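You operate a simulated robot arm through the tools that you are given. There is no shell and no other tool. Be economical: measure what you need, move in short steps, check, and stop when the job is done.

You are at the controls of a simulated robot arm. One attempt, no reset.

## Task
Stand pegs in red holes 1 and 3; drop the brown belt over the first, the beige over the other.
Fine: the peg board is in Eimear's second drawer, the belts lie on the ledge; shut the drawer again.

The check looks at the end state, three seconds after you hand in, the way a careful person would. Anything else that was tipped, shoved, dropped, spilled or broken makes it a failure.

## Robot
A 7-joint arm with a two-finger parallel gripper, fixed in place. Base frame: the origin is at the foot of the arm, x ahead of it, y to its left, z up. Readings come in m, rad, newtons and seconds.
With the tool pointing down near the work surface it reaches from about 0.12 to 0.72 m from the base axis. Its first joint turns from -2.897 to 2.897 rad. Payload 1.57 kg.
Tool frame: the origin (TCP) lies between the finger pads and is the grasp point; the fingertips stand 0.03 m ahead of it; z points along the fingers, y is the line along which they close. Largest opening 0.11 m; finger width 0.024, thickness 0.012; the body of the gripper, 0.048 by 0.112 m, starts 0.078 m behind the TCP.
Orientation is told as [roll, pitch, yaw] about the base's x, y, z axes, in that order, counted from this pose: with the fingers straight down and closing along the base's y, the tool's x points along the base's -x, its y along +y and its z along -z.

## Interface
- The arm moves only by the tool jog_arm. Its argument "plan" is one flat list of numbers, 7 for each row, row after row: the shift along the tool's x, y, z in m, then the turn, a rotation vector about the tool's x, y, z in rad, then the closure, from 0 (fully open) to 1 (shut). In form: [dx, dy, dz, rx, ry, rz, fingers, dx, dy, dz, rx, ry, rz, fingers, ...]. A call has 1 to 20 rows; each row is the pose to reach, as a shift and turn from the pose commanded when the call began, along the tool's axes at that moment. Each row takes 0.2 s and may step no farther than 0.05 m and 0.15 rad from the row before; otherwise, or with a gripper value out of range, the whole call is refused. A pose out of reach is approached as far as the arm can. The call stops where the force on the tool passes 90 N (or 10 N more than at its start, if that is more) or the arm is blocked; 0.2 s more then pass. Each finger travels about 0.045 m/s and halts on what it meets, pressing with about 30 N; the grip force reading is that of the motor and also rises with nothing between the fingers. The clock runs only during rows and for 0.2 s after the last one: add rows that repeat a pose to give the fingers time. It gives the time, the measured TCP pose, the force on the tool (base axes), the opening and the grip force at its end, in the units of the frame above (readings bear some noise).
- Cameras (640 x 400 px; columns grow to the right, rows downward): "scene" is fixed at [0.3956, 0.655, 1.4297]; the picture's right is [-1.00, -0.05, 0.00], its down [-0.02, 0.28, -0.96] and it looks along [0.05, -0.96, -0.28] (base axes); focal length 341 px, centre (320, 200). "wrist" rides on the gripper at [-0.036, 0, -0.08] in the tool frame; the picture's right is [0.00, -1.00, 0.00], its down [0.97, 0.00, -0.24] and it looks along [0.24, 0.00, 0.97] (tool axes); focal length 218 px, centre (320, 200).
- camera(camera): a new picture of that camera. No time passes.
- lift_body(by): slides the trunk up (or, below 0, down) by that many m; the arm rides with it, the base frame stays. It gives what a move gives, with no picture.
- pixel_to_xyz(camera, pixels): for up to 12 pixels [column, row] of the newest picture of that camera ("zoom" is the newest enlarged one), the place [x, y, z] in the base frame of the surface seen there, good to about 0.002 m, but the place of the scene camera against the robot may be out by one fixed shift of up to 0.018 m in any direction. No time passes.
- enlarge(camera, box): a new picture of the part [left, top, right, bottom] of that camera's present view, enlarged. No time passes.
- job_done(): hands the job in; it is judged then, once.

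Go step by step. Measure first, check grasps and placings, and put right what went wrong. The budget is 80 turns and 38 pictures, counting those below and the enlarged ones. Unless the task says otherwise, let go and move clear before handing in, and close with one line.

The tools are called after "Request:" by a JSON object that holds its "name" and its "arguments". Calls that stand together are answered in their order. jog_arm: Moves the arm, as the interface text tells. Its arguments: {"type":"object","properties":{"plan":{"type":"array"}},"required":["plan"]} The other tools are called the same way: lift_body (by) slides the trunk up or down; camera (camera) takes a picture; pixel_to_xyz (camera, pixels) gives the place of the surface under pixels of a picture; enlarge (camera, box) takes an enlarged picture of a part of a camera's view; job_done () hands the job in.

At the start:

```text
clock: 0.0
eef_pos: [0.1222, -0.3895, 1.3448]
ee_rot: [0.0, -0.001, 0.0]
force: [-0.2, -0.1, 0.1]
width: 0.1098
grasp_force: 0.1
trunk travel left (down, up): [-0.525, 0.065]
```

scene: 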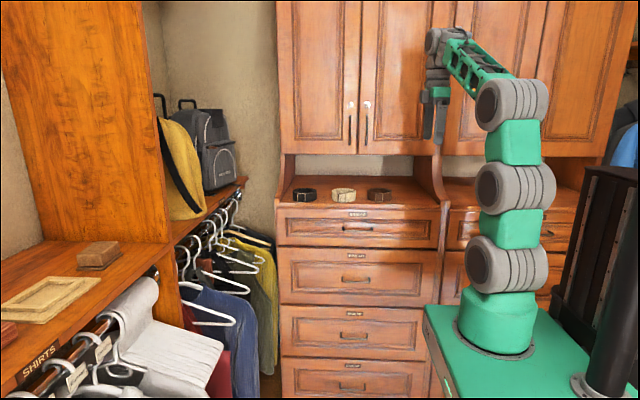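
wrist: 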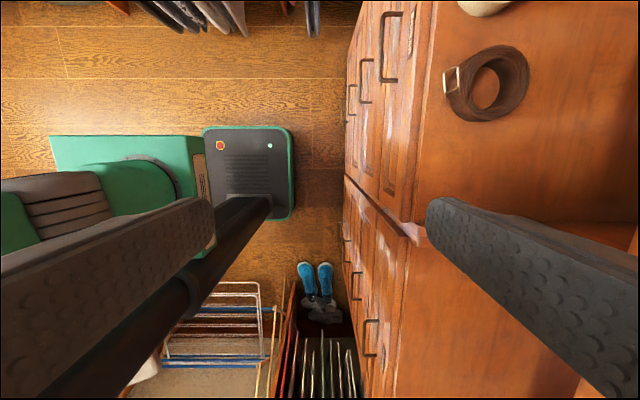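

The scene shows three belts on the ledge (about px 305,195; 343,195; 379,195) and a drawer stack with labels. I'll enlarge the labels and the belts.

Request:
{"name": "enlarge", "arguments": {"camera": "scene", "box": [270, 170, 450, 283]}}

Request:
{"name": "enlarge", "arguments": {"camera": "scene", "box": [270, 280, 450, 393]}}

Request:
{"name": "enlarge", "arguments": {"camera": "scene", "box": [430, 170, 610, 283]}}

```text
3.54 times, centred on (360, 226) of scene
```

zoom: 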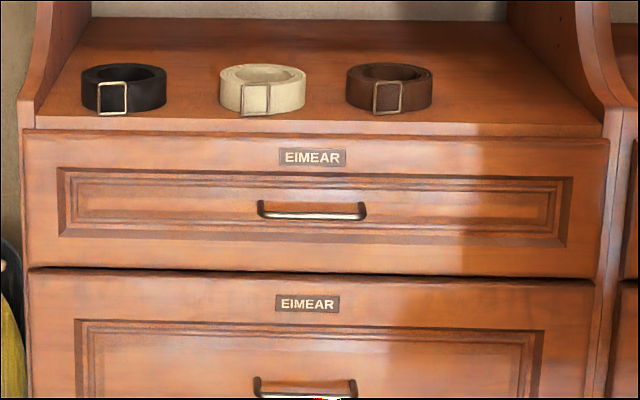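

```text
3.54 times, centred on (360, 336) of scene
```

zoom: 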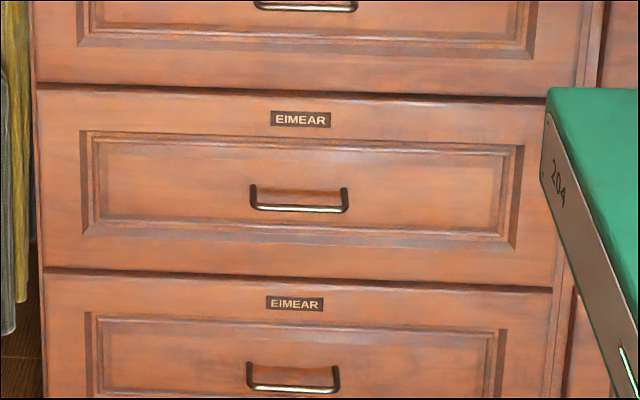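

```text
3.54 times, centred on (520, 226) of scene
```

zoom: 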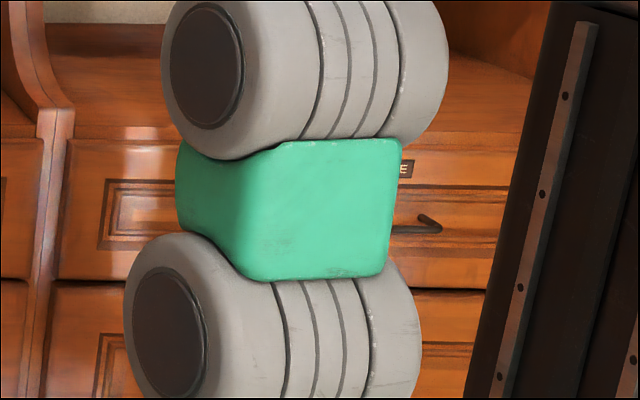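

All four drawers of the left stack read EIMEAR, so the second from the top has its handle at about px (356,278). I'll measure the belts, ledge, drawer fronts and handles.

Request:
{"name": "pixel_to_xyz", "arguments": {"camera": "scene", "pixels": [[343, 278], [369, 279], [356, 280], [356, 270], [356, 258], [357, 231], [281, 247], [432, 250], [281, 300], [428, 303], [357, 205], [440, 205]]}}

Request:
{"name": "pixel_to_xyz", "arguments": {"camera": "scene", "pixels": [[305, 189], [305, 198], [343, 190], [343, 199], [379, 190], [379, 199], [368, 195], [391, 195], [330, 195], [355, 195], [379, 192], [343, 191]]}}

Request:
{"name": "pixel_to_xyz", "arguments": {"camera": "wrist", "pixels": [[486, 88], [460, 85], [515, 85], [452, 80], [490, 50], [485, 118], [430, 150], [382, 80], [400, 45], [560, 150], [410, 230], [350, 180]]}}

```text
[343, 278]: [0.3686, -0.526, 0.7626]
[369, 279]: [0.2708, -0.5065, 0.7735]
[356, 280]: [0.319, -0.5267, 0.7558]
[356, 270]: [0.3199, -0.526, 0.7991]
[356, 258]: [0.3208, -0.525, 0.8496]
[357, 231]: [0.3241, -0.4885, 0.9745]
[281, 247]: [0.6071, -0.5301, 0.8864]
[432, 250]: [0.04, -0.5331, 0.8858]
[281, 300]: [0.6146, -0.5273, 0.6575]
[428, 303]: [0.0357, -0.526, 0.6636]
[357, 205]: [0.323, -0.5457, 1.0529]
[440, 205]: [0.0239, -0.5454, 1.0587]
```

```text
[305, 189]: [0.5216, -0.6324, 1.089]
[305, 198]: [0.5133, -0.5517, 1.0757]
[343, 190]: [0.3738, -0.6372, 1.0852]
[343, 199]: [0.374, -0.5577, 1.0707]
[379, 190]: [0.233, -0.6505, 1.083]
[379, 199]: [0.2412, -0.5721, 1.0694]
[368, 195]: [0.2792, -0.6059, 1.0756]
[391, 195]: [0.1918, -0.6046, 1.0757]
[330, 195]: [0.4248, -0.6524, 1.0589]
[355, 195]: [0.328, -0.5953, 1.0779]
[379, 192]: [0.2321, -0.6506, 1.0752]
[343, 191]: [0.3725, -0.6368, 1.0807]
```

```text
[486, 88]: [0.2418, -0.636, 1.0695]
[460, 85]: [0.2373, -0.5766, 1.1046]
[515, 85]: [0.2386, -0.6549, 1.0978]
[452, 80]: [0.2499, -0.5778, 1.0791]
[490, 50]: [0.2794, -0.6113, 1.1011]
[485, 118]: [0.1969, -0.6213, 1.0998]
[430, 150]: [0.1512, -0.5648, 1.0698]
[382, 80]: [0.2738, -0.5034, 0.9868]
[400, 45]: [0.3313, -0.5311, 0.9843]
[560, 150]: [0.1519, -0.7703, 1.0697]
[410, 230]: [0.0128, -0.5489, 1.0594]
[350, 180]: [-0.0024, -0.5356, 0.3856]
```

Scene and wrist readings of the brown belt agree to within about 1.5 cm, with scene z low by about 0.015. I'll move the arm out in front of the stack, clear of the handles, and then lower the trunk.

Request:
{"name": "jog_arm", "arguments": {"plan": [-0.04, 0.02, 0, 0, 0, 0, 0, -0.08, 0.04, 0, 0, 0, 0, 0, -0.12, 0.06, 0, 0, 0, 0, 0, -0.16, 0.08, 0, 0, 0, 0, 0, -0.2, 0.1, 0, 0, 0, 0, 0]}}

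Request:
{"name": "lift_body", "arguments": {"by": -0.35}}

Request:
{"name": "camera", "arguments": {"camera": "wrist"}}

Request:
{"name": "camera", "arguments": {"camera": "scene"}}

```text
clock: 1.2
eef_pos: [0.3233, -0.2914, 1.3452]
ee_rot: [-0.001, 0.002, 0.001]
force: [-0.4, -0.2, 0.5]
width: 0.1099
grasp_force: 0.0
trunk travel left (down, up): [-0.525, 0.065]
```

```text
clock: 4.6
eef_pos: [0.3228, -0.2925, 0.9962]
ee_rot: [0.001, -0.001, -0.001]
force: [0.3, 0.8, -0.8]
width: 0.11
grasp_force: 0.1
trunk travel left (down, up): [-0.175, 0.415]
```

```text
32 pictures are left
```

wrist: 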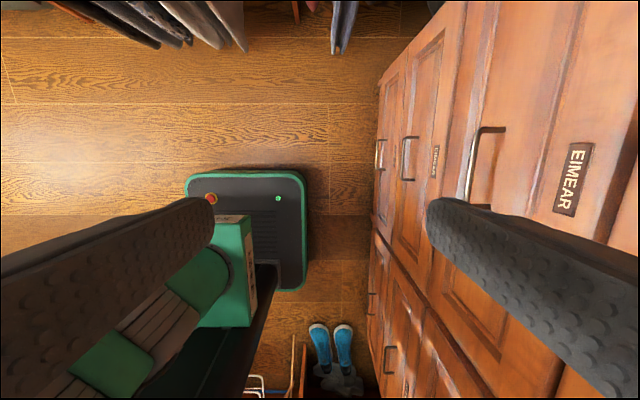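

```text
31 pictures are left
```

scene: 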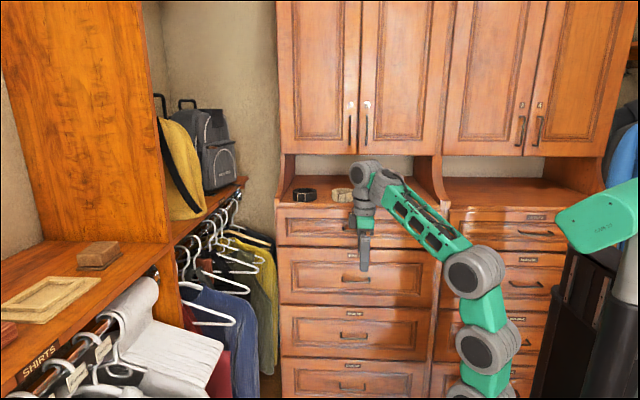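

The trunk is down, and the wrist view shows handles at px (485,165), (410,158) and (381,155). I'll measure them with the wrist camera.

Request:
{"name": "pixel_to_xyz", "arguments": {"camera": "wrist", "pixels": [[474, 165], [480, 135], [495, 129], [469, 197], [404, 160], [406, 140], [415, 138], [410, 180], [435, 160], [405, 178], [425, 120], [571, 180]]}}

Request:
{"name": "enlarge", "arguments": {"camera": "wrist", "box": [360, 60, 520, 260]}}

```text
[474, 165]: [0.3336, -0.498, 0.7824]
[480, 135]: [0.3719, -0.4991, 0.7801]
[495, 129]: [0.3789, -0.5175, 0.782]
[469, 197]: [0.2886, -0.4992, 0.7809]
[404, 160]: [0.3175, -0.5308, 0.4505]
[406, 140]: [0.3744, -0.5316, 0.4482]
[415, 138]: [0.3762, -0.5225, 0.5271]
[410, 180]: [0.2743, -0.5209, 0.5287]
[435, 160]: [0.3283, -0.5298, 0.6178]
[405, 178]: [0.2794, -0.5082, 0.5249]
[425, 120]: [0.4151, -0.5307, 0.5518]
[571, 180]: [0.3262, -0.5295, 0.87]
```

```text
2.00 times, centred on (440, 160) of wrist
```

zoom: 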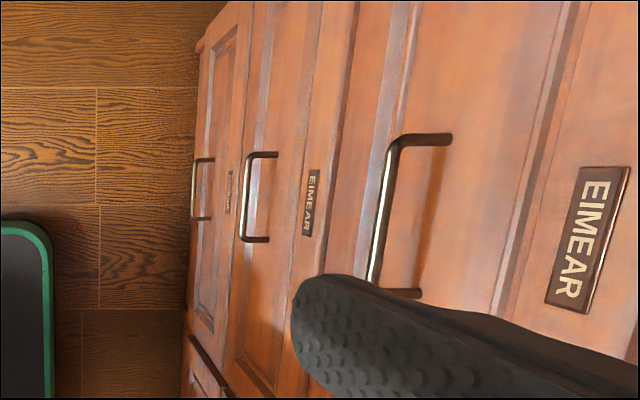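

The second drawer's handle bar is at y≈-0.498, z≈0.781, x 0.285–0.378, and the front is at y≈-0.530. I'll tip the tool to point along -y so the fingers close along z.

Request:
{"name": "jog_arm", "arguments": {"plan": [0, 0, 0, 0.143, 0, 0, 0, 0, 0, 0, 0.286, 0, 0, 0, 0, 0, 0, 0.429, 0, 0, 0, 0, 0, 0, 0.571, 0, 0, 0, 0, 0, 0, 0.714, 0, 0, 0, 0, 0, 0, 0.857, 0, 0, 0, 0, 0, 0, 1.0, 0, 0, 0, 0, 0, 0, 1.143, 0, 0, 0, 0, 0, 0, 1.286, 0, 0, 0, 0, 0, 0, 1.429, 0, 0, 0.2, 0, 0, 0, 1.571, 0, 0, 0.4, 0, 0, 0, 1.571, 0, 0, 0.5]}}

Request:
{"name": "camera", "arguments": {"camera": "scene"}}

```text
clock: 7.2
eef_pos: [0.2619, -0.2937, 1.0118]
ee_rot: [-0.795, -0.017, 0.029]
force: [28.1, -67.5, -47.5]
width: 0.0553
grasp_force: 0.1
out of reach, approached as far as the arm can: row 5, 6, 7, 8, 9, 10, 11, 12
trunk travel left (down, up): [-0.175, 0.415]
```

```text
29 pictures are left
```

scene: 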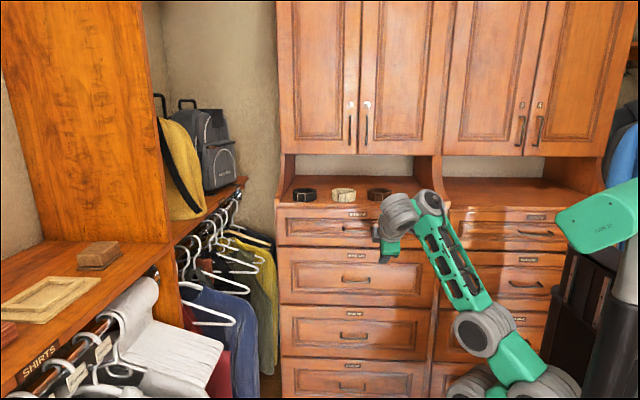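

The arm jammed at about 0.8 rad of tilt with 87 N showing, so that posture is not reachable here. I'll reverse some of the tilt.

Request:
{"name": "jog_arm", "arguments": {"plan": [0, 0, 0, -0.143, 0, 0, 0.5, 0, 0, 0, -0.286, 0, 0, 0.5, 0, 0, 0, -0.3, 0, 0, 0.5]}}

```text
clock: 8.0
eef_pos: [0.2616, -0.2909, 1.0172]
ee_rot: [-0.506, -0.029, 0.027]
force: [0.2, 0.2, -0.7]
width: 0.0549
grasp_force: 0.0
trunk travel left (down, up): [-0.175, 0.415]
```

Tilt 0.5 works freely, so I'll grasp the bar with the tool tilted 0.5 rad and the fingers partly closed. First I'll go to a pre-grasp point about 6 cm back along the tool axis.

Request:
{"name": "jog_arm", "arguments": {"plan": [-0.014, -0.013, 0.044, 0, 0.0385, 0.0096, 0.76, -0.028, -0.026, 0.088, 0, 0.0385, 0.0096, 0.76, -0.042, -0.039, 0.132, 0, 0.0385, 0.0096, 0.76, -0.056, -0.052, 0.176, 0, 0.0385, 0.0096, 0.76, -0.068, -0.065, 0.221, 0, 0.0385, 0.0096, 0.76, -0.068, -0.065, 0.221, 0, 0.0385, 0.0096, 0.76]}}

Request:
{"name": "camera", "arguments": {"camera": "wrist"}}

```text
clock: 9.4
eef_pos: [0.3496, -0.4587, 0.9065]
ee_rot: [-0.477, 0.014, -0.005]
force: [-0.5, 0.5, 1.2]
width: 0.0265
grasp_force: 0.0
out of reach, approached as far as the arm can: row 4, 5, 6
trunk travel left (down, up): [-0.175, 0.415]
```

```text
28 pictures are left
```

wrist: 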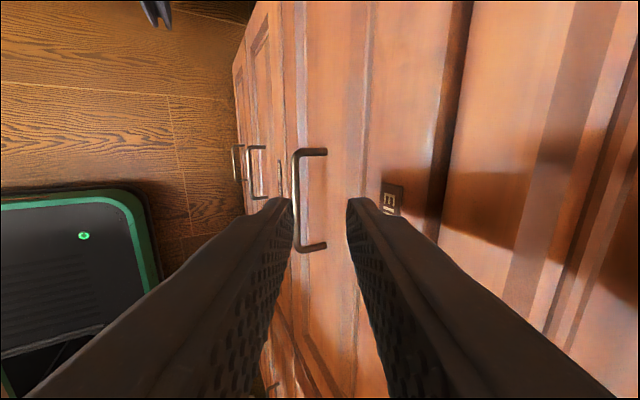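

The arm ran out of downward reach at z 0.906, so I'll back off a little and lower the trunk further.

Request:
{"name": "jog_arm", "arguments": {"plan": [0.01, 0, -0.03, 0, 0, 0, 0.76, 0.02, 0, -0.06, 0, 0, 0, 0.76]}}

Request:
{"name": "lift_body", "arguments": {"by": -0.12}}

```text
clock: 10.0
eef_pos: [0.3319, -0.4281, 0.9591]
ee_rot: [-0.506, 0.004, 0.0]
force: [0.2, -1.1, 0.4]
width: 0.0266
grasp_force: 0.2
trunk travel left (down, up): [-0.175, 0.415]
```

```text
clock: 11.5
eef_pos: [0.3313, -0.4272, 0.8394]
ee_rot: [-0.506, 0.004, 0.001]
force: [0.0, 0.4, -0.3]
width: 0.0265
grasp_force: 0.0
trunk travel left (down, up): [-0.055, 0.535]
```

Reach is fine now. I'll shift onto the approach line and check the bar's position between the fingers.

Request:
{"name": "jog_arm", "arguments": {"plan": [0, -0.017, 0.0075, 0, 0, 0, 0.76, 0, -0.034, 0.0155, 0, 0, 0, 0.76]}}

Request:
{"name": "camera", "arguments": {"camera": "wrist"}}

Request:
{"name": "pixel_to_xyz", "arguments": {"camera": "wrist", "pixels": [[320, 150], [320, 170], [300, 140], [300, 170], [310, 160], [330, 160]]}}

```text
clock: 12.1
eef_pos: [0.3296, -0.4627, 0.843]
ee_rot: [-0.506, 0.005, 0.0]
force: [0.1, 0.3, -0.3]
width: 0.0262
grasp_force: 0.1
trunk travel left (down, up): [-0.055, 0.535]
```

```text
27 pictures are left
```

wrist: 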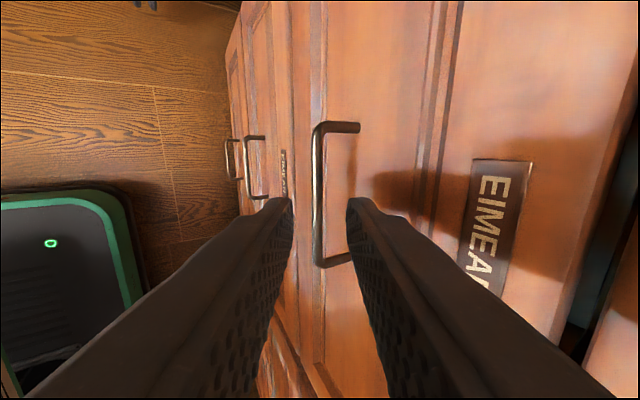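

```text
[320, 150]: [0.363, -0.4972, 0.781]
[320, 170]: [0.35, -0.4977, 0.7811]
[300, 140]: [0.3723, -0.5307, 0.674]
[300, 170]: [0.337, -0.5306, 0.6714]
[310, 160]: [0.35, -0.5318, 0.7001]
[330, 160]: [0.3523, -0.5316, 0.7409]
```

The bar at px (318,200) is centred between the fingertips. I'll advance 5 cm along the tool and close.

Request:
{"name": "jog_arm", "arguments": {"plan": [0, 0, 0.0125, 0, 0, 0, 0.76, 0, 0, 0.025, 0, 0, 0, 0.76, 0, 0, 0.0375, 0, 0, 0, 0.76, 0, 0, 0.048, 0, 0, 0, 0.76, 0, 0, 0.048, 0, 0, 0, 1, 0, 0, 0.048, 0, 0, 0, 1, 0, 0, 0.048, 0, 0, 0, 1]}}

```text
clock: 13.7
eef_pos: [0.331, -0.4855, 0.7992]
ee_rot: [-0.498, 0.006, 0.0]
force: [-15.2, 41.6, -17.8]
width: 0.0083
grasp_force: 27.0
trunk travel left (down, up): [-0.055, 0.535]
```

The grip holds the bar at width 0.0083. I'll pull straight along +y.

Request:
{"name": "jog_arm", "arguments": {"plan": [0, 0.0175, -0.0097, 0, 0, 0, 1, 0, 0.035, -0.0194, 0, 0, 0, 1, 0, 0.0525, -0.0291, 0, 0, 0, 1, 0, 0.07, -0.0388, 0, 0, 0, 1, 0, 0.0875, -0.0485, 0, 0, 0, 1, 0, 0.105, -0.0582, 0, 0, 0, 1]}}

Request:
{"name": "camera", "arguments": {"camera": "scene"}}

```text
clock: 15.1
eef_pos: [0.3307, -0.3684, 0.8033]
ee_rot: [-0.508, 0.001, -0.003]
force: [-1.7, -0.5, -0.7]
width: 0.0083
grasp_force: 26.5
trunk travel left (down, up): [-0.055, 0.535]
```

```text
26 pictures are left
```

scene: 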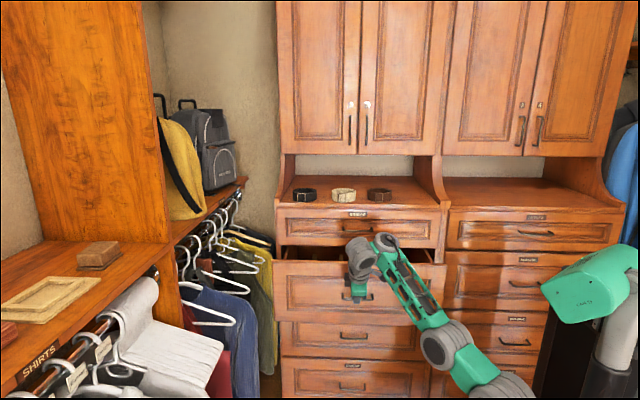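

The drawer slides out with the grip, about 12 cm so far. I'll keep pulling.

Request:
{"name": "jog_arm", "arguments": {"plan": [0, 0.0175, -0.0097, 0, 0, 0, 1, 0, 0.035, -0.0194, 0, 0, 0, 1, 0, 0.0525, -0.0291, 0, 0, 0, 1, 0, 0.07, -0.0388, 0, 0, 0, 1, 0, 0.0875, -0.0485, 0, 0, 0, 1, 0, 0.105, -0.0582, 0, 0, 0, 1]}}

Request:
{"name": "camera", "arguments": {"camera": "scene"}}

```text
clock: 16.5
eef_pos: [0.3303, -0.2455, 0.8007]
ee_rot: [-0.511, 0.0, -0.002]
force: [-5.4, -0.2, 22.0]
width: 0.0082
grasp_force: 26.7
trunk travel left (down, up): [-0.055, 0.535]
```

```text
25 pictures are left
```

scene: 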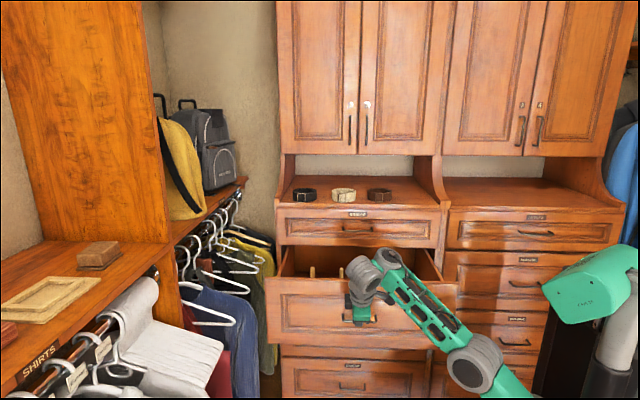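

The drawer is open about 24 cm and pegs stand inside near px (313,272). I'll release, back off and look inside from above.

Request:
{"name": "jog_arm", "arguments": {"plan": [0, 0, 0, 0, 0, 0, 0.76, 0, 0, 0, 0, 0, 0, 0.76, 0, 0, 0, 0, 0, 0, 0.76, 0, 0, -0.03, 0, 0, 0, 0.76, 0, 0, -0.06, 0, 0, 0, 0.76, 0, 0, -0.1, 0, 0, 0, 0.76]}}

Request:
{"name": "lift_body", "arguments": {"by": 0.2}}

```text
clock: 17.8
eef_pos: [0.3338, -0.2188, 0.8498]
ee_rot: [-0.499, -0.004, 0.005]
force: [22.3, -20.5, -32.2]
width: 0.0266
grasp_force: 0.0
trunk travel left (down, up): [-0.055, 0.535]
stopped in row 6: the force on the tool passed its limit (the readings are from after the stop); the commanded pose is now the measured one
```

```text
clock: 19.9
eef_pos: [0.3351, -0.2184, 1.0489]
ee_rot: [-0.501, -0.006, 0.004]
force: [31.1, -20.4, -54.3]
width: 0.0265
grasp_force: 0.0
trunk travel left (down, up): [-0.255, 0.335]
```

The leftover force persisted through the lift, so it is the arm folding on itself in that tilted posture. I'll turn upright and move over the drawer.

Request:
{"name": "jog_arm", "arguments": {"plan": [0, -0.021, 0.0116, -0.1, 0, 0, 0.5, 0, -0.042, 0.0233, -0.2, 0, 0, 0.5, 0, -0.063, 0.035, -0.3, 0, 0, 0.5, 0, -0.084, 0.0465, -0.4, 0, 0, 0.5, 0, -0.105, 0.0582, -0.5, 0, 0, 0.5]}}

Request:
{"name": "camera", "arguments": {"camera": "wrist"}}

Request:
{"name": "camera", "arguments": {"camera": "scene"}}

```text
clock: 21.1
eef_pos: [0.333, -0.3373, 1.0486]
ee_rot: [-0.002, -0.002, 0.001]
force: [-0.2, 0.3, 0.7]
width: 0.0548
grasp_force: 0.0
trunk travel left (down, up): [-0.255, 0.335]
```

```text
24 pictures are left
```

wrist: 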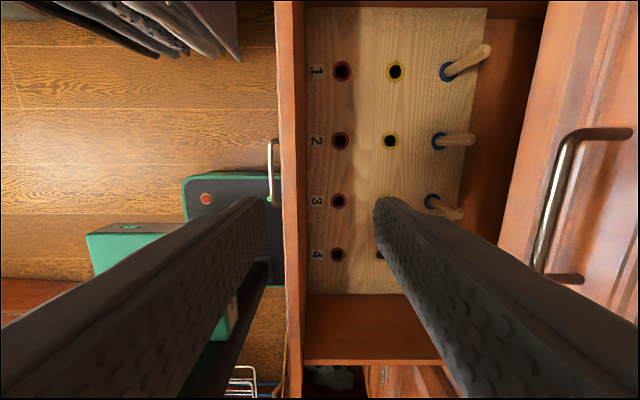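

```text
23 pictures are left
```

scene: 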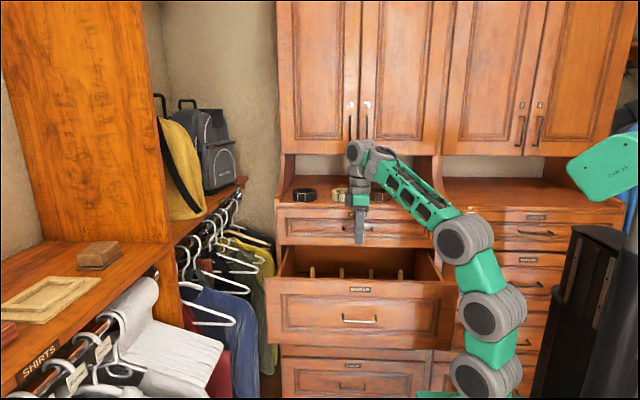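

Looking into the drawer, the red holes are at px (342,71), (340,141), (338,201) and (337,254) for numbers 1–4, and pegs stand in the blue row. I'll measure the holes and pegs.

Request:
{"name": "enlarge", "arguments": {"camera": "wrist", "box": [270, 0, 510, 150]}}

Request:
{"name": "pixel_to_xyz", "arguments": {"camera": "wrist", "pixels": [[330, 66], [355, 76], [331, 200], [346, 201], [338, 191], [338, 211], [445, 72], [488, 49], [438, 142], [472, 139], [432, 202], [460, 215]]}}

Request:
{"name": "pixel_to_xyz", "arguments": {"camera": "wrist", "pixels": [[342, 59], [342, 84], [331, 71], [353, 71], [340, 130], [340, 151], [295, 100], [308, 200], [300, 200], [385, 320], [475, 20], [478, 180]]}}

```text
2.67 times, centred on (390, 75) of wrist
```

zoom: 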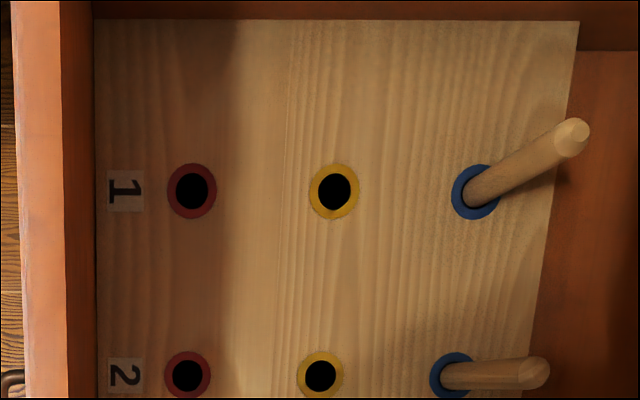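

```text
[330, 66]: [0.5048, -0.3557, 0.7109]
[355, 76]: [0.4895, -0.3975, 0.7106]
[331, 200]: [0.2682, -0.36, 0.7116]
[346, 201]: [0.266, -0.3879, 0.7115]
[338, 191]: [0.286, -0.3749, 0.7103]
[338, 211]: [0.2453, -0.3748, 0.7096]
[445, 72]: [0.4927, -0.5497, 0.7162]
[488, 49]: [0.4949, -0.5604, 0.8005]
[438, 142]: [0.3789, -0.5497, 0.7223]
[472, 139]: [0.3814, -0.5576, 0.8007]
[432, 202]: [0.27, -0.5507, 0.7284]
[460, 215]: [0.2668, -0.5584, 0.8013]
```

```text
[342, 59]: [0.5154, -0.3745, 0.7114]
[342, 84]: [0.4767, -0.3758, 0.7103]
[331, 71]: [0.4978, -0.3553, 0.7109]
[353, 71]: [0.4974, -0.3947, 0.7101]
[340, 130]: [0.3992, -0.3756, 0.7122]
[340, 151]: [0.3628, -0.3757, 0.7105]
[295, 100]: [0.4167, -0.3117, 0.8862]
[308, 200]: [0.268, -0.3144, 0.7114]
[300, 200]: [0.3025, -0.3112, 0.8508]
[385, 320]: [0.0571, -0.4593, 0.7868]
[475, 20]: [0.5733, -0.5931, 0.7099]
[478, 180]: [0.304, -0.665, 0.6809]
```

The pegs' tops are at y≈-0.558, which is underneath drawer 1, so the drawer must come out further. I'll lower closed fingers just behind the drawer front and draw it out another 14 cm or so.

Request:
{"name": "jog_arm", "arguments": {"plan": [0, 0, 0, 0, 0, 0, 1, 0, 0, 0, 0, 0, 0, 1, 0, 0, 0.04, 0, 0, 0, 1, 0, 0, 0.08, 0, 0, 0, 1, 0, 0, 0.12, 0, 0, 0, 1, 0, 0, 0.16, 0, 0, 0, 1, 0, 0, 0.2, 0, 0, 0, 1]}}

```text
clock: 22.7
eef_pos: [0.3356, -0.3387, 0.8522]
ee_rot: [-0.006, -0.006, 0.005]
force: [0.0, 0.2, -1.2]
width: 0.0
grasp_force: 20.9
trunk travel left (down, up): [-0.255, 0.335]
```

Request:
{"name": "jog_arm", "arguments": {"plan": [0, 0.015, 0, 0, 0, 0, 1, 0, 0.03, 0, 0, 0, 0, 1, 0, 0.045, 0, 0, 0, 0, 1, 0, 0.06, 0, 0, 0, 0, 1, 0, 0.075, 0, 0, 0, 0, 1, 0, 0.09, 0, 0, 0, 0, 1, 0, 0.105, 0, 0, 0, 0, 1, 0, 0.12, 0, 0, 0, 0, 1, 0, 0.135, 0, 0, 0, 0, 1, 0, 0.15, 0, 0, 0, 0, 1, 0, 0.16, 0, 0, 0, 0, 1]}}

Request:
{"name": "camera", "arguments": {"camera": "scene"}}

```text
clock: 24.5
eef_pos: [0.3238, -0.2482, 0.8193]
ee_rot: [0.045, 0.059, -0.063]
force: [10.1, -1.1, 23.2]
width: 0.0
grasp_force: 21.7
trunk travel left (down, up): [-0.255, 0.335]
stopped in row 8: the force on the tool passed its limit (the readings are from after the stop); the commanded pose is now the measured one
```

```text
21 pictures are left
```

scene: 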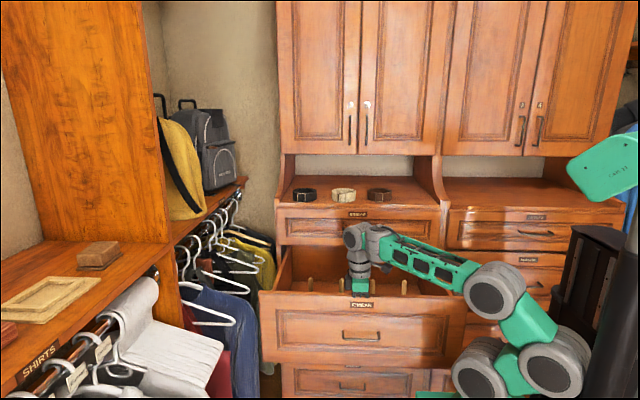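

The pull stopped at y≈-0.25, possibly on the forearm or on the drawer's own stop. I'll rise, straighten up and look.

Request:
{"name": "jog_arm", "arguments": {"plan": [0, -0.015, -0.02, 0, 0, 0, 1, 0, -0.03, -0.06, -0.03, 0.04, -0.04, 1, 0, -0.03, -0.1, -0.045, 0.059, -0.063, 1, 0, -0.03, -0.14, -0.045, 0.059, -0.063, 1, 0, -0.03, -0.18, -0.045, 0.059, -0.063, 1, 0, -0.03, -0.22, -0.045, 0.059, -0.063, 1]}}

Request:
{"name": "camera", "arguments": {"camera": "wrist"}}

Request:
{"name": "pixel_to_xyz", "arguments": {"camera": "wrist", "pixels": [[300, 100], [300, 250], [290, 100]]}}

```text
clock: 25.3
eef_pos: [0.2913, -0.2529, 0.8193]
ee_rot: [0.245, 0.275, 0.034]
force: [-0.5, -0.7, -0.2]
width: 0.0001
grasp_force: 21.4
out of reach, approached as far as the arm can: row 3
trunk travel left (down, up): [-0.255, 0.335]
stopped in row 3: the force on the tool passed its limit (the readings are from after the stop); the commanded pose is now the measured one
```

```text
20 pictures are left
```

wrist: 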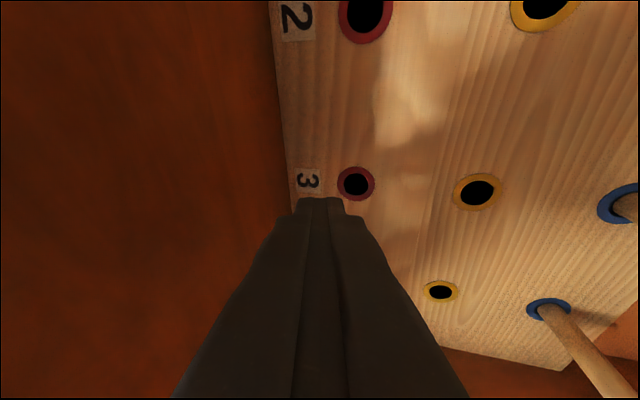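

```text
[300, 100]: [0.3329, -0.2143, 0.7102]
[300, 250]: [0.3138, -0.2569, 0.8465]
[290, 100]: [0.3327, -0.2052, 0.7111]
```

The drawer has come out about 11 cm further, with the board's front edge now at y≈-0.20. The arm's posture is skewed, so I'll lift the trunk straight up to clear the drawer before straightening.

Request:
{"name": "lift_body", "arguments": {"by": 0.22}}

Request:
{"name": "camera", "arguments": {"camera": "scene"}}

```text
clock: 27.6
eef_pos: [0.2917, -0.2529, 1.0388]
ee_rot: [0.246, 0.276, 0.036]
force: [-1.1, -0.1, -0.2]
width: 0.0
grasp_force: 21.1
trunk travel left (down, up): [-0.475, 0.115]
```

```text
19 pictures are left
```

scene: 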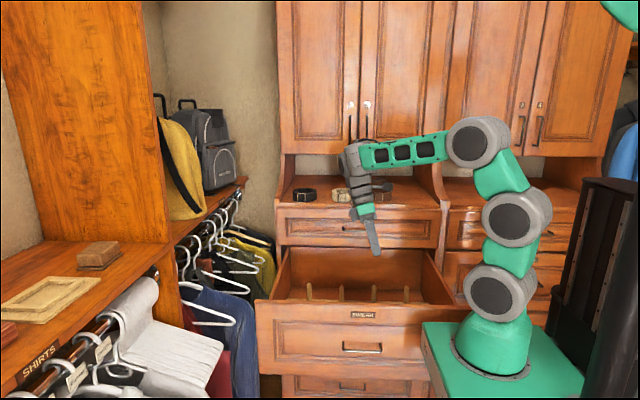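

The drawer is open about 35 cm with all pegs standing. I'll straighten the tool.

Request:
{"name": "jog_arm", "arguments": {"plan": [0, 0, 0, 0.082, -0.092, 0, 0.6, 0, 0, 0, 0.164, -0.184, 0, 0.6, 0, 0, 0, 0.246, -0.276, 0.002, 0.6]}}

```text
clock: 28.4
eef_pos: [0.293, -0.2529, 1.0384]
ee_rot: [-0.007, 0.0, -0.002]
force: [-0.5, -0.4, -0.3]
width: 0.0441
grasp_force: 0.0
trunk travel left (down, up): [-0.475, 0.115]
```

The tool is upright. I'll yaw 90° so the fingers close along x, which keeps the hand clear of the drawer front, while moving above peg 3.

Request:
{"name": "jog_arm", "arguments": {"plan": [0, -0.01, 0, 0, 0, -0.143, 0.6, 0.003, -0.02, 0, 0, 0, -0.286, 0.6, 0.005, -0.03, 0, 0, 0, -0.429, 0.6, 0.008, -0.045, 0, 0, 0, -0.571, 0.6, 0.01, -0.06, 0, 0, 0, -0.714, 0.6, 0.013, -0.075, 0, 0, 0, -0.857, 0.6, 0.016, -0.09, 0, 0, 0, -1.0, 0.6, 0.018, -0.105, 0, 0, 0, -1.143, 0.6, 0.02, -0.12, 0, 0, 0, -1.286, 0.6, 0.022, -0.13, 0, 0, 0, -1.429, 0.6, 0.025, -0.14, 0, 0, 0, -1.571, 0.6]}}

Request:
{"name": "camera", "arguments": {"camera": "wrist"}}

Request:
{"name": "pixel_to_xyz", "arguments": {"camera": "scene", "pixels": [[330, 150], [330, 158], [330, 172], [300, 120], [400, 150], [305, 290], [405, 290], [371, 291], [340, 291]]}}

```text
clock: 30.8
eef_pos: [0.266, -0.3929, 1.0413]
ee_rot: [0.002, 0.005, 1.572]
force: [0.2, -0.3, -0.1]
width: 0.044
grasp_force: 0.0
trunk travel left (down, up): [-0.475, 0.115]
```

```text
18 pictures are left
```

wrist: 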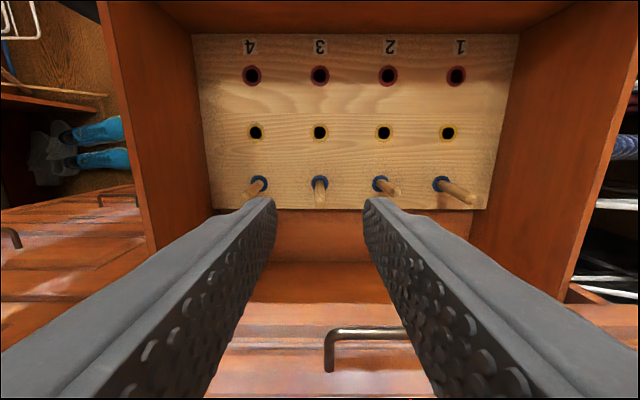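

```text
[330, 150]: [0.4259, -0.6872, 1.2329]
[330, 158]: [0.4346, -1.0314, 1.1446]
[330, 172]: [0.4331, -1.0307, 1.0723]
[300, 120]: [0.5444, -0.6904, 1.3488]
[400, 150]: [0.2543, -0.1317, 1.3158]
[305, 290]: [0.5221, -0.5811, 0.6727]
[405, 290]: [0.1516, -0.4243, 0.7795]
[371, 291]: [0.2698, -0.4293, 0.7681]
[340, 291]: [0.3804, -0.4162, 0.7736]
```

The new view shows red holes at (252,75)–(456,76) and pegs with bases at about (258,184), (320,183), (380,184) and (442,185). I'll measure holes 1 and 3, peg tops and bases, and the cabinet handle clearance.

Request:
{"name": "enlarge", "arguments": {"camera": "wrist", "box": [230, 50, 510, 225]}}

Request:
{"name": "pixel_to_xyz", "arguments": {"camera": "wrist", "pixels": [[320, 65], [320, 86], [309, 76], [331, 76], [456, 65], [456, 87], [446, 76], [467, 76], [320, 203], [472, 199], [320, 190], [300, 15]]}}

Request:
{"name": "pixel_to_xyz", "arguments": {"camera": "scene", "pixels": [[350, 117], [350, 130], [350, 143], [366, 130], [366, 117]]}}

```text
2.29 times, centred on (370, 138) of wrist
```

zoom: 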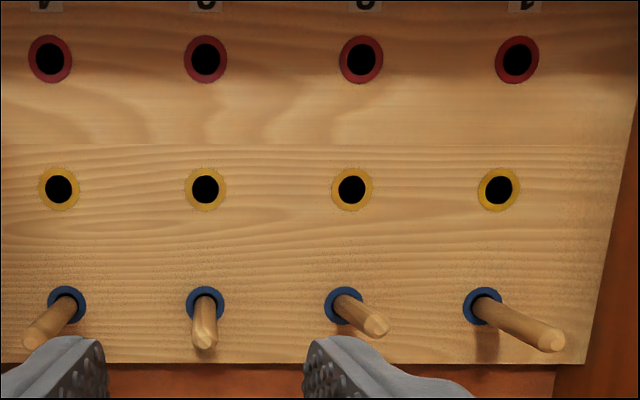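

```text
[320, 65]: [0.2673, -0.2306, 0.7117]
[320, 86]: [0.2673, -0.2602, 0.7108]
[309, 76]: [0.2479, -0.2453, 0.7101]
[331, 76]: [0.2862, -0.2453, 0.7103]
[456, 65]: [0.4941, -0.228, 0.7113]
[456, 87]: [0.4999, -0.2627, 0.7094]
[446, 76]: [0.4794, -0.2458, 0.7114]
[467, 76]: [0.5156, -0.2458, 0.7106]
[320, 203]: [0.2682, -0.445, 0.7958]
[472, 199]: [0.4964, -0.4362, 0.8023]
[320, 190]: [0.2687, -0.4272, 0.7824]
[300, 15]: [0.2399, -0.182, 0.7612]
```

```text
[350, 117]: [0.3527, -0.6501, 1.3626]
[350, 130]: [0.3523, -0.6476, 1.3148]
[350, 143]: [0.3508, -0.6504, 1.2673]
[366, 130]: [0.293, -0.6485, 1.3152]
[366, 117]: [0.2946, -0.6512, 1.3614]
```

Red holes: #3 at (0.267,-0.245) and #1 at (0.4975,-0.2455); peg 3 sits at about (0.268,-0.432) with its top at z 0.80. I'll centre over peg 3 and lower by trunk so the arm keeps its clear posture.

Request:
{"name": "jog_arm", "arguments": {"plan": [0.018, -0.001, 0, 0, 0, 0, 0.55, 0.037, -0.002, 0, 0, 0, 0, 0.55]}}

Request:
{"name": "lift_body", "arguments": {"by": -0.19}}

Request:
{"name": "camera", "arguments": {"camera": "wrist"}}

```text
clock: 31.4
eef_pos: [0.2706, -0.4299, 1.0401]
ee_rot: [0.001, 0.005, 1.57]
force: [0.2, 0.1, -0.3]
width: 0.0495
grasp_force: 0.1
trunk travel left (down, up): [-0.475, 0.115]
```

```text
clock: 33.5
eef_pos: [0.2711, -0.4298, 0.8501]
ee_rot: [0.002, 0.007, 1.571]
force: [0.5, -0.1, 0.0]
width: 0.0495
grasp_force: 0.0
trunk travel left (down, up): [-0.285, 0.305]
```

```text
16 pictures are left
```

wrist: 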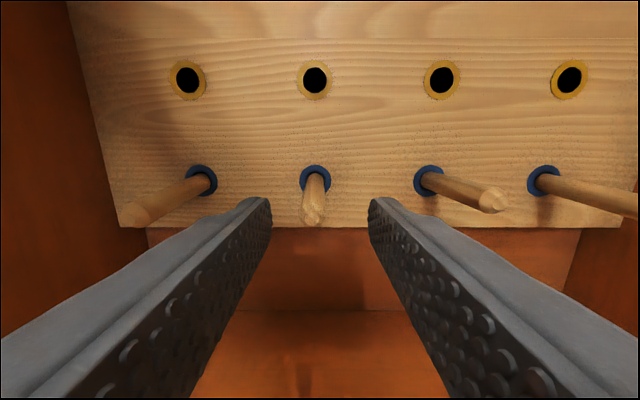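

Peg 3's top at px (312,212) puts its axis at about (0.266,-0.434). I'll nudge, descend 6 cm and grip.

Request:
{"name": "jog_arm", "arguments": {"plan": [0.003, 0.004, 0, 0, 0, 0, 0.55, 0.003, 0.004, 0.02, 0, 0, 0, 0.55, 0.003, 0.004, 0.04, 0, 0, 0, 0.55, 0.003, 0.004, 0.062, 0, 0, 0, 0.55, 0.003, 0.004, 0.062, 0, 0, 0, 1, 0.003, 0.004, 0.062, 0, 0, 0, 1, 0.003, 0.004, 0.062, 0, 0, 0, 1, 0.003, 0.004, 0.062, 0, 0, 0, 1]}}

```text
clock: 35.3
eef_pos: [0.2684, -0.4335, 0.7908]
ee_rot: [0.002, 0.007, 1.57]
force: [-3.8, 0.1, -0.9]
width: 0.0164
grasp_force: 29.9
trunk travel left (down, up): [-0.285, 0.305]
```

The peg is gripped at width 0.0164. I'll lift it out by trunk and look.

Request:
{"name": "lift_body", "arguments": {"by": 0.1}}

Request:
{"name": "jog_arm", "arguments": {"plan": [-0.04, 0, 0, 0, 0, 0, 1, -0.08, 0, 0, 0, 0, 0, 1, -0.12, 0, 0, 0, 0, 0, 1, -0.155, 0.001, 0, 0, 0, 0, 1, -0.188, 0.001, 0, 0, 0, 0, 1]}}

Request:
{"name": "camera", "arguments": {"camera": "wrist"}}

```text
clock: 36.6
eef_pos: [0.2681, -0.4326, 0.8908]
ee_rot: [0.002, 0.005, 1.57]
force: [-0.4, 0.0, 0.9]
width: 0.0159
grasp_force: 30.0
trunk travel left (down, up): [-0.385, 0.205]
```

```text
clock: 37.8
eef_pos: [0.2674, -0.2437, 0.8932]
ee_rot: [0.002, 0.005, 1.57]
force: [-0.1, -1.5, -0.1]
width: 0.016
grasp_force: 29.9
trunk travel left (down, up): [-0.385, 0.205]
```

```text
15 pictures are left
```

wrist: 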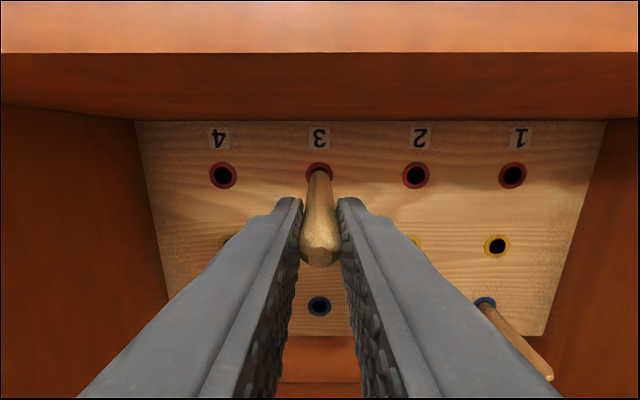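

The peg hangs over hole 3, with the red ring at px (319,172) just beyond it. I'll measure the holes again and zoom in on alignment.

Request:
{"name": "enlarge", "arguments": {"camera": "wrist", "box": [270, 140, 390, 290]}}

Request:
{"name": "pixel_to_xyz", "arguments": {"camera": "wrist", "pixels": [[416, 164], [416, 187], [406, 175], [427, 175], [513, 163], [513, 188], [222, 163], [222, 187], [319, 180], [319, 200], [319, 220], [319, 252]]}}

```text
2.67 times, centred on (330, 215) of wrist
```

zoom: 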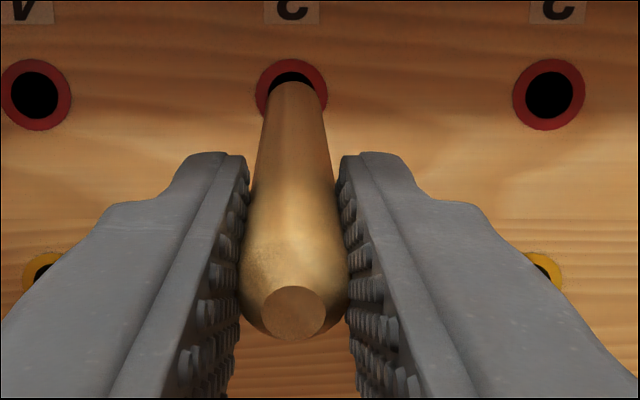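

```text
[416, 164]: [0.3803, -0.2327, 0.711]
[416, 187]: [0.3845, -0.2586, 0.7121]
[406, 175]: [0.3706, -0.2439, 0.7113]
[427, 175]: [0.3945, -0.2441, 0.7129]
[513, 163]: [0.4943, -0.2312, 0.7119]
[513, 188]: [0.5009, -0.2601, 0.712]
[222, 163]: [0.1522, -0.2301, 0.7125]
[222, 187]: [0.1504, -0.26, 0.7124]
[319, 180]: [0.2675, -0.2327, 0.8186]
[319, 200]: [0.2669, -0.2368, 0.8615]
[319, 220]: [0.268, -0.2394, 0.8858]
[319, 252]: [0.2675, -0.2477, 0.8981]
```

Hole 3's centre is at (0.267,-0.2455). The peg's lower end is about 5 mm too far +y and leaning slightly, so I'll rotate it 0.05 rad to bring the bottom over the hole and then descend slowly.

Request:
{"name": "jog_arm", "arguments": {"plan": [0, 0, 0, 0, 0.05, 0, 1, 0, 0, 0.02, 0, 0.05, 0, 1, 0, 0, 0.04, 0, 0.05, 0, 1, 0, 0, 0.05, 0, 0.05, 0, 1, 0, 0, 0.05, 0, 0.05, 0, 1]}}

Request:
{"name": "enlarge", "arguments": {"camera": "wrist", "box": [240, 110, 400, 210]}}

```text
clock: 39.0
eef_pos: [0.2677, -0.2485, 0.8437]
ee_rot: [0.002, 0.056, 1.572]
force: [-1.1, 0.7, -0.6]
width: 0.0161
grasp_force: 30.0
trunk travel left (down, up): [-0.385, 0.205]
```

```text
4.00 times, centred on (320, 160) of wrist
```

zoom: 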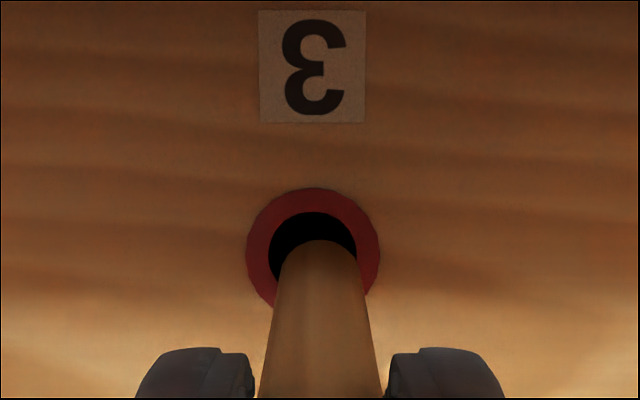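

The peg's end at zoom (320,240) is slightly low and right of the hole centre (313,255). I'll shift +3.5 mm in y and -1.5 mm in x, then descend vertically until seated.

Request:
{"name": "jog_arm", "arguments": {"plan": [-0.0035, 0.0015, 0, 0, 0, 0, 1, -0.004, 0.0015, 0.01, 0, 0, 0, 1, -0.0045, 0.0015, 0.02, 0, 0, 0, 1, -0.005, 0.0015, 0.03, 0, 0, 0, 1, -0.0055, 0.0015, 0.04, 0, 0, 0, 1, -0.006, 0.0015, 0.05, 0, 0, 0, 1, -0.006, 0.0015, 0.05, 0, 0, 0, 1]}}

Request:
{"name": "camera", "arguments": {"camera": "wrist"}}

```text
clock: 40.6
eef_pos: [0.2663, -0.2391, 0.7875]
ee_rot: [0.007, 0.049, 1.574]
force: [-0.3, 2.0, 21.3]
width: 0.0171
grasp_force: 30.5
trunk travel left (down, up): [-0.385, 0.205]
```

```text
12 pictures are left
```

wrist: 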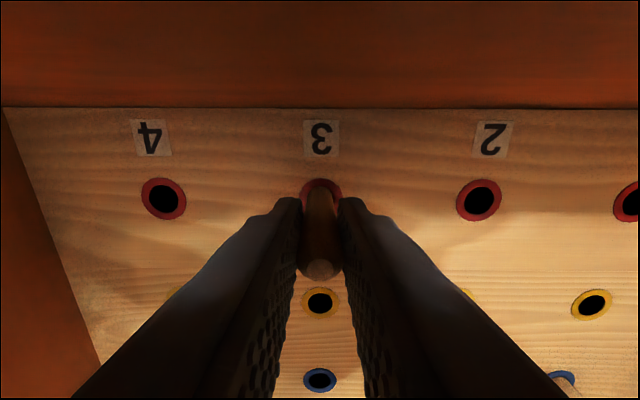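

The peg is seated (z back at its original height, with 21 N up). I'll release and raise, then straighten and go over peg 1.

Request:
{"name": "jog_arm", "arguments": {"plan": [0, 0, 0, 0, 0, 0, 0.7, 0, 0, 0, 0, 0, 0, 0.6, 0, 0, 0, 0, 0, 0, 0.55, 0, 0, -0.03, 0, 0, 0, 0.55, 0, 0, -0.06, 0, 0, 0, 0.55, 0, 0, -0.08, 0, -0.025, 0, 0.55, 0, 0, -0.1, 0, -0.05, 0, 0.55]}}

```text
clock: 42.2
eef_pos: [0.2647, -0.2372, 0.8905]
ee_rot: [0.0, 0.005, 1.571]
force: [-0.1, 0.3, -0.2]
width: 0.0495
grasp_force: 0.0
trunk travel left (down, up): [-0.385, 0.205]
```

Now travelling over peg 1, expected at about (0.496,-0.433).

Request:
{"name": "jog_arm", "arguments": {"plan": [0.028, -0.033, 0, 0, 0, 0, 0.55, 0.056, -0.066, 0, 0, 0, 0, 0.55, 0.084, -0.099, 0, 0, 0, 0, 0.55, 0.112, -0.132, 0, 0, 0, 0, 0.55, 0.14, -0.165, 0, 0, 0, 0, 0.55, 0.168, -0.198, 0, 0, 0, 0, 0.55, 0.195, -0.231, 0, 0, 0, 0, 0.55, 0.195, -0.231, 0.02, 0, 0, 0, 0.55, 0.195, -0.231, 0.04, 0, 0, 0, 0.55]}}

Request:
{"name": "camera", "arguments": {"camera": "wrist"}}

```text
clock: 44.2
eef_pos: [0.4955, -0.4331, 0.8536]
ee_rot: [0.001, 0.008, 1.571]
force: [-0.4, -0.3, -0.4]
width: 0.0496
grasp_force: 0.1
trunk travel left (down, up): [-0.385, 0.205]
```

```text
11 pictures are left
```

wrist: 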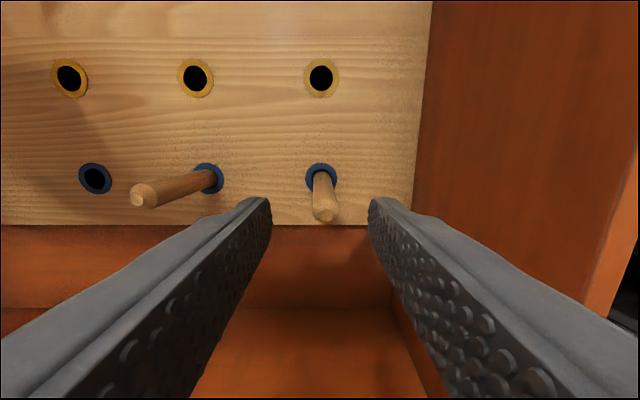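

Peg 1's top at px (325,210) is nearly centred. I'll nudge +3 mm in x, descend and grip, then lift.

Request:
{"name": "jog_arm", "arguments": {"plan": [0.001, -0.003, 0.02, 0, 0, 0, 0.55, 0.001, -0.003, 0.04, 0, 0, 0, 0.55, 0.001, -0.003, 0.063, 0, 0, 0, 0.55, 0.001, -0.003, 0.063, 0, 0, 0, 1, 0.001, -0.003, 0.063, 0, 0, 0, 1, 0.001, -0.003, 0.063, 0, 0, 0, 1, 0.001, -0.003, 0.063, 0, 0, 0, 1]}}

Request:
{"name": "lift_body", "arguments": {"by": 0.1}}

```text
clock: 45.8
eef_pos: [0.4965, -0.4337, 0.7869]
ee_rot: [0.003, 0.005, 1.569]
force: [-6.3, 0.5, -0.7]
width: 0.0164
grasp_force: 30.0
trunk travel left (down, up): [-0.385, 0.205]
```

```text
clock: 47.1
eef_pos: [0.4982, -0.4335, 0.8872]
ee_rot: [0.002, 0.005, 1.57]
force: [0.6, 0.4, 0.9]
width: 0.0159
grasp_force: 30.1
trunk travel left (down, up): [-0.485, 0.105]
```

Peg 1 is up. I'll carry it to red hole 1 with the same 0.05 tilt and check before inserting.

Request:
{"name": "jog_arm", "arguments": {"plan": [-0.04, 0, 0, 0, 0, 0, 1, -0.08, 0, 0, 0, 0, 0, 1, -0.12, 0, 0, 0, 0, 0, 1, -0.155, 0.001, 0, 0, 0.025, 0, 1, -0.1885, 0.001, 0, 0, 0.05, 0, 1, -0.1885, 0.001, 0.025, 0, 0.05, 0, 1, -0.1885, 0.001, 0.043, 0, 0.05, 0, 1, -0.1885, 0.001, 0.043, 0, 0.05, 0, 1]}}

Request:
{"name": "enlarge", "arguments": {"camera": "wrist", "box": [240, 110, 400, 210]}}

```text
clock: 48.9
eef_pos: [0.4984, -0.2461, 0.8439]
ee_rot: [0.003, 0.057, 1.573]
force: [0.1, 0.1, 0.4]
width: 0.0163
grasp_force: 30.7
trunk travel left (down, up): [-0.485, 0.105]
```

```text
4.00 times, centred on (320, 160) of wrist
```

zoom: 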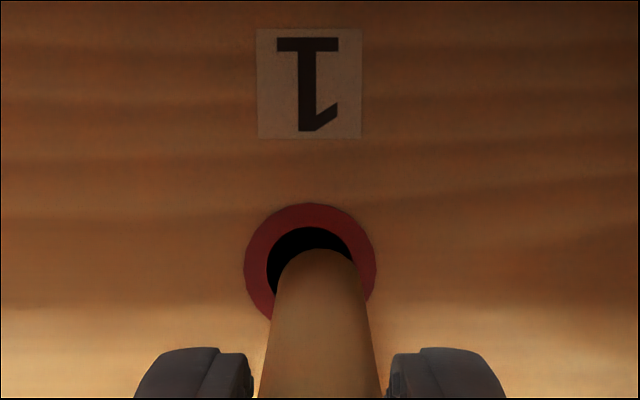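

The peg end is about 2 mm off in each direction (zoom 318,248 against ring centre 310,269). I'll correct and insert.

Request:
{"name": "jog_arm", "arguments": {"plan": [-0.0022, 0.002, 0, 0, 0, 0, 1, -0.0027, 0.002, 0.01, 0, 0, 0, 1, -0.0032, 0.002, 0.02, 0, 0, 0, 1, -0.0037, 0.002, 0.03, 0, 0, 0, 1, -0.0042, 0.002, 0.04, 0, 0, 0, 1, -0.0047, 0.002, 0.05, 0, 0, 0, 1, -0.005, 0.002, 0.054, 0, 0, 0, 1, -0.005, 0.002, 0.054, 0, 0, 0, 1]}}

```text
clock: 50.7
eef_pos: [0.4968, -0.2438, 0.7899]
ee_rot: [0.0, 0.058, 1.571]
force: [-0.5, 0.3, 4.5]
width: 0.0165
grasp_force: 30.5
trunk travel left (down, up): [-0.485, 0.105]
```

It's nearly seated at z 0.790 (it was gripped at 0.787 when seated). I'll press 4 mm more, release, raise and look.

Request:
{"name": "jog_arm", "arguments": {"plan": [0, 0, 0.004, 0, 0, 0, 1, 0, 0, 0.004, 0, 0, 0, 0.7, 0, 0, 0.004, 0, 0, 0, 0.6, 0, 0, 0.004, 0, 0, 0, 0.55, 0, 0, -0.03, 0, 0, 0, 0.55, 0, 0, -0.06, 0, 0, 0, 0.55, 0, 0, -0.08, 0, -0.025, 0, 0.4, 0, 0, -0.11, 0, -0.05, 0, 0.3]}}

Request:
{"name": "lift_body", "arguments": {"by": 0.1}}

Request:
{"name": "camera", "arguments": {"camera": "wrist"}}

```text
clock: 52.5
eef_pos: [0.4957, -0.2362, 0.8974]
ee_rot: [0.002, 0.004, 1.572]
force: [-0.2, -0.8, 0.6]
width: 0.077
grasp_force: 0.1
trunk travel left (down, up): [-0.485, 0.105]
```

```text
clock: 53.9
eef_pos: [0.4956, -0.2384, 0.9983]
ee_rot: [0.002, 0.006, 1.571]
force: [-0.3, 0.2, 0.2]
width: 0.0769
grasp_force: 0.1
trunk travel left (down, up): [-0.585, 0.005]
```

```text
9 pictures are left
```

wrist: 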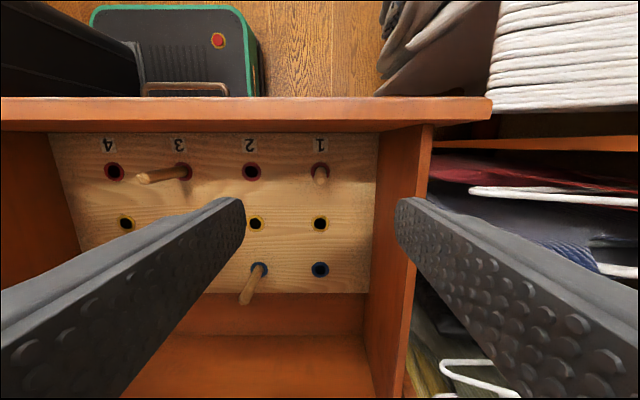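

Both pegs stand in red 1 (321,172) and red 3 (180,172). Next are the belts, so I'll move up in front of the ledge with fingers open and a slight tilt.

Request:
{"name": "jog_arm", "arguments": {"plan": [0.026, 0.0258, -0.017, 0, 0.012, 0, 0, 0.052, 0.0515, -0.034, 0, 0.024, 0, 0, 0.078, 0.0773, -0.051, 0, 0.036, 0, 0, 0.104, 0.103, -0.068, 0, 0.048, 0, 0, 0.13, 0.1288, -0.085, 0, 0.06, 0, 0, 0.156, 0.1546, -0.102, 0, 0.072, 0, 0, 0.182, 0.1803, -0.119, 0, 0.084, 0, 0, 0.208, 0.206, -0.136, 0, 0.096, 0, 0, 0.234, 0.2318, -0.153, 0, 0.108, 0, 0, 0.26, 0.2576, -0.17, 0, 0.12, 0, 0, 0.26, 0.2576, -0.17, 0, 0.12, 0, 0]}}

Request:
{"name": "camera", "arguments": {"camera": "wrist"}}

```text
clock: 56.3
eef_pos: [0.238, -0.4963, 1.1699]
ee_rot: [0.001, 0.124, 1.57]
force: [-0.8, 0.6, 0.2]
width: 0.11
grasp_force: 0.1
trunk travel left (down, up): [-0.585, 0.005]
```

```text
8 pictures are left
```

wrist: 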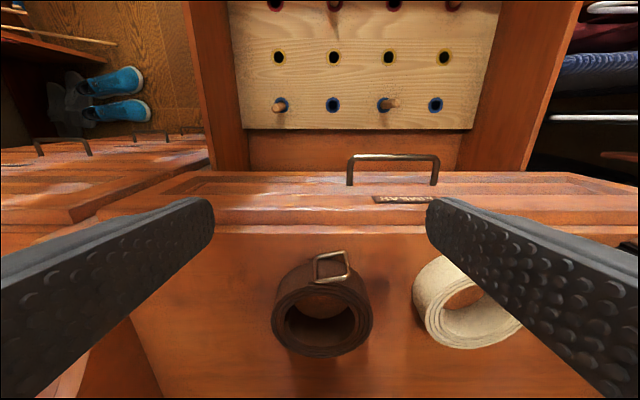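

Brown is at px (322,310) and beige at (467,310). I'll measure their rims.

Request:
{"name": "pixel_to_xyz", "arguments": {"camera": "wrist", "pixels": [[279, 315], [366, 305], [322, 350], [320, 315], [322, 283], [288, 325], [357, 320], [420, 310], [468, 342], [455, 320], [420, 290], [345, 268]]}}

```text
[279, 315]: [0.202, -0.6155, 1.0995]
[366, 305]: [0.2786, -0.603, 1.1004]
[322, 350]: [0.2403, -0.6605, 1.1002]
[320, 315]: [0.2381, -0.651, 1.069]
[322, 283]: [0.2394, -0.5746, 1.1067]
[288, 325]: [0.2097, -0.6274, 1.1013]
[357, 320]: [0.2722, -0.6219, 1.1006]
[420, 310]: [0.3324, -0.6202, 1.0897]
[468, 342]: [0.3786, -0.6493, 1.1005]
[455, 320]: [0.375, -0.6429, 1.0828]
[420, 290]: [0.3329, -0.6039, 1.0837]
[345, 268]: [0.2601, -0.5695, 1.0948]
```

Brown's centre is (0.240,-0.617) with its top at z 1.10; beige's is about (0.373,-0.611). I'll go over brown, descend to TCP z≈1.109 and grip it around the outside.

Request:
{"name": "jog_arm", "arguments": {"plan": [0.04, -0.002, 0.005, 0, 0, 0, 0, 0.08, -0.002, 0.0097, 0, 0, 0, 0, 0.118, -0.002, 0.0143, 0, 0, 0, 0, 0.116, -0.002, 0.034, 0, 0, 0, 0, 0.1135, -0.002, 0.054, 0, 0, 0, 0, 0.1107, -0.002, 0.0749, 0, 0, 0, 0, 0.1107, -0.002, 0.0749, 0, 0, 0, 0.2, 0.1107, -0.002, 0.0749, 0, 0, 0, 0.4, 0.1107, -0.002, 0.0749, 0, 0, 0, 0.5, 0.1107, -0.002, 0.0749, 0, 0, 0, 0.5]}}

```text
clock: 58.5
eef_pos: [0.2415, -0.6147, 1.11]
ee_rot: [0.001, 0.126, 1.57]
force: [-1.2, 2.7, -0.3]
width: 0.1029
grasp_force: 30.5
out of reach, approached as far as the arm can: row 3
trunk travel left (down, up): [-0.585, 0.005]
```

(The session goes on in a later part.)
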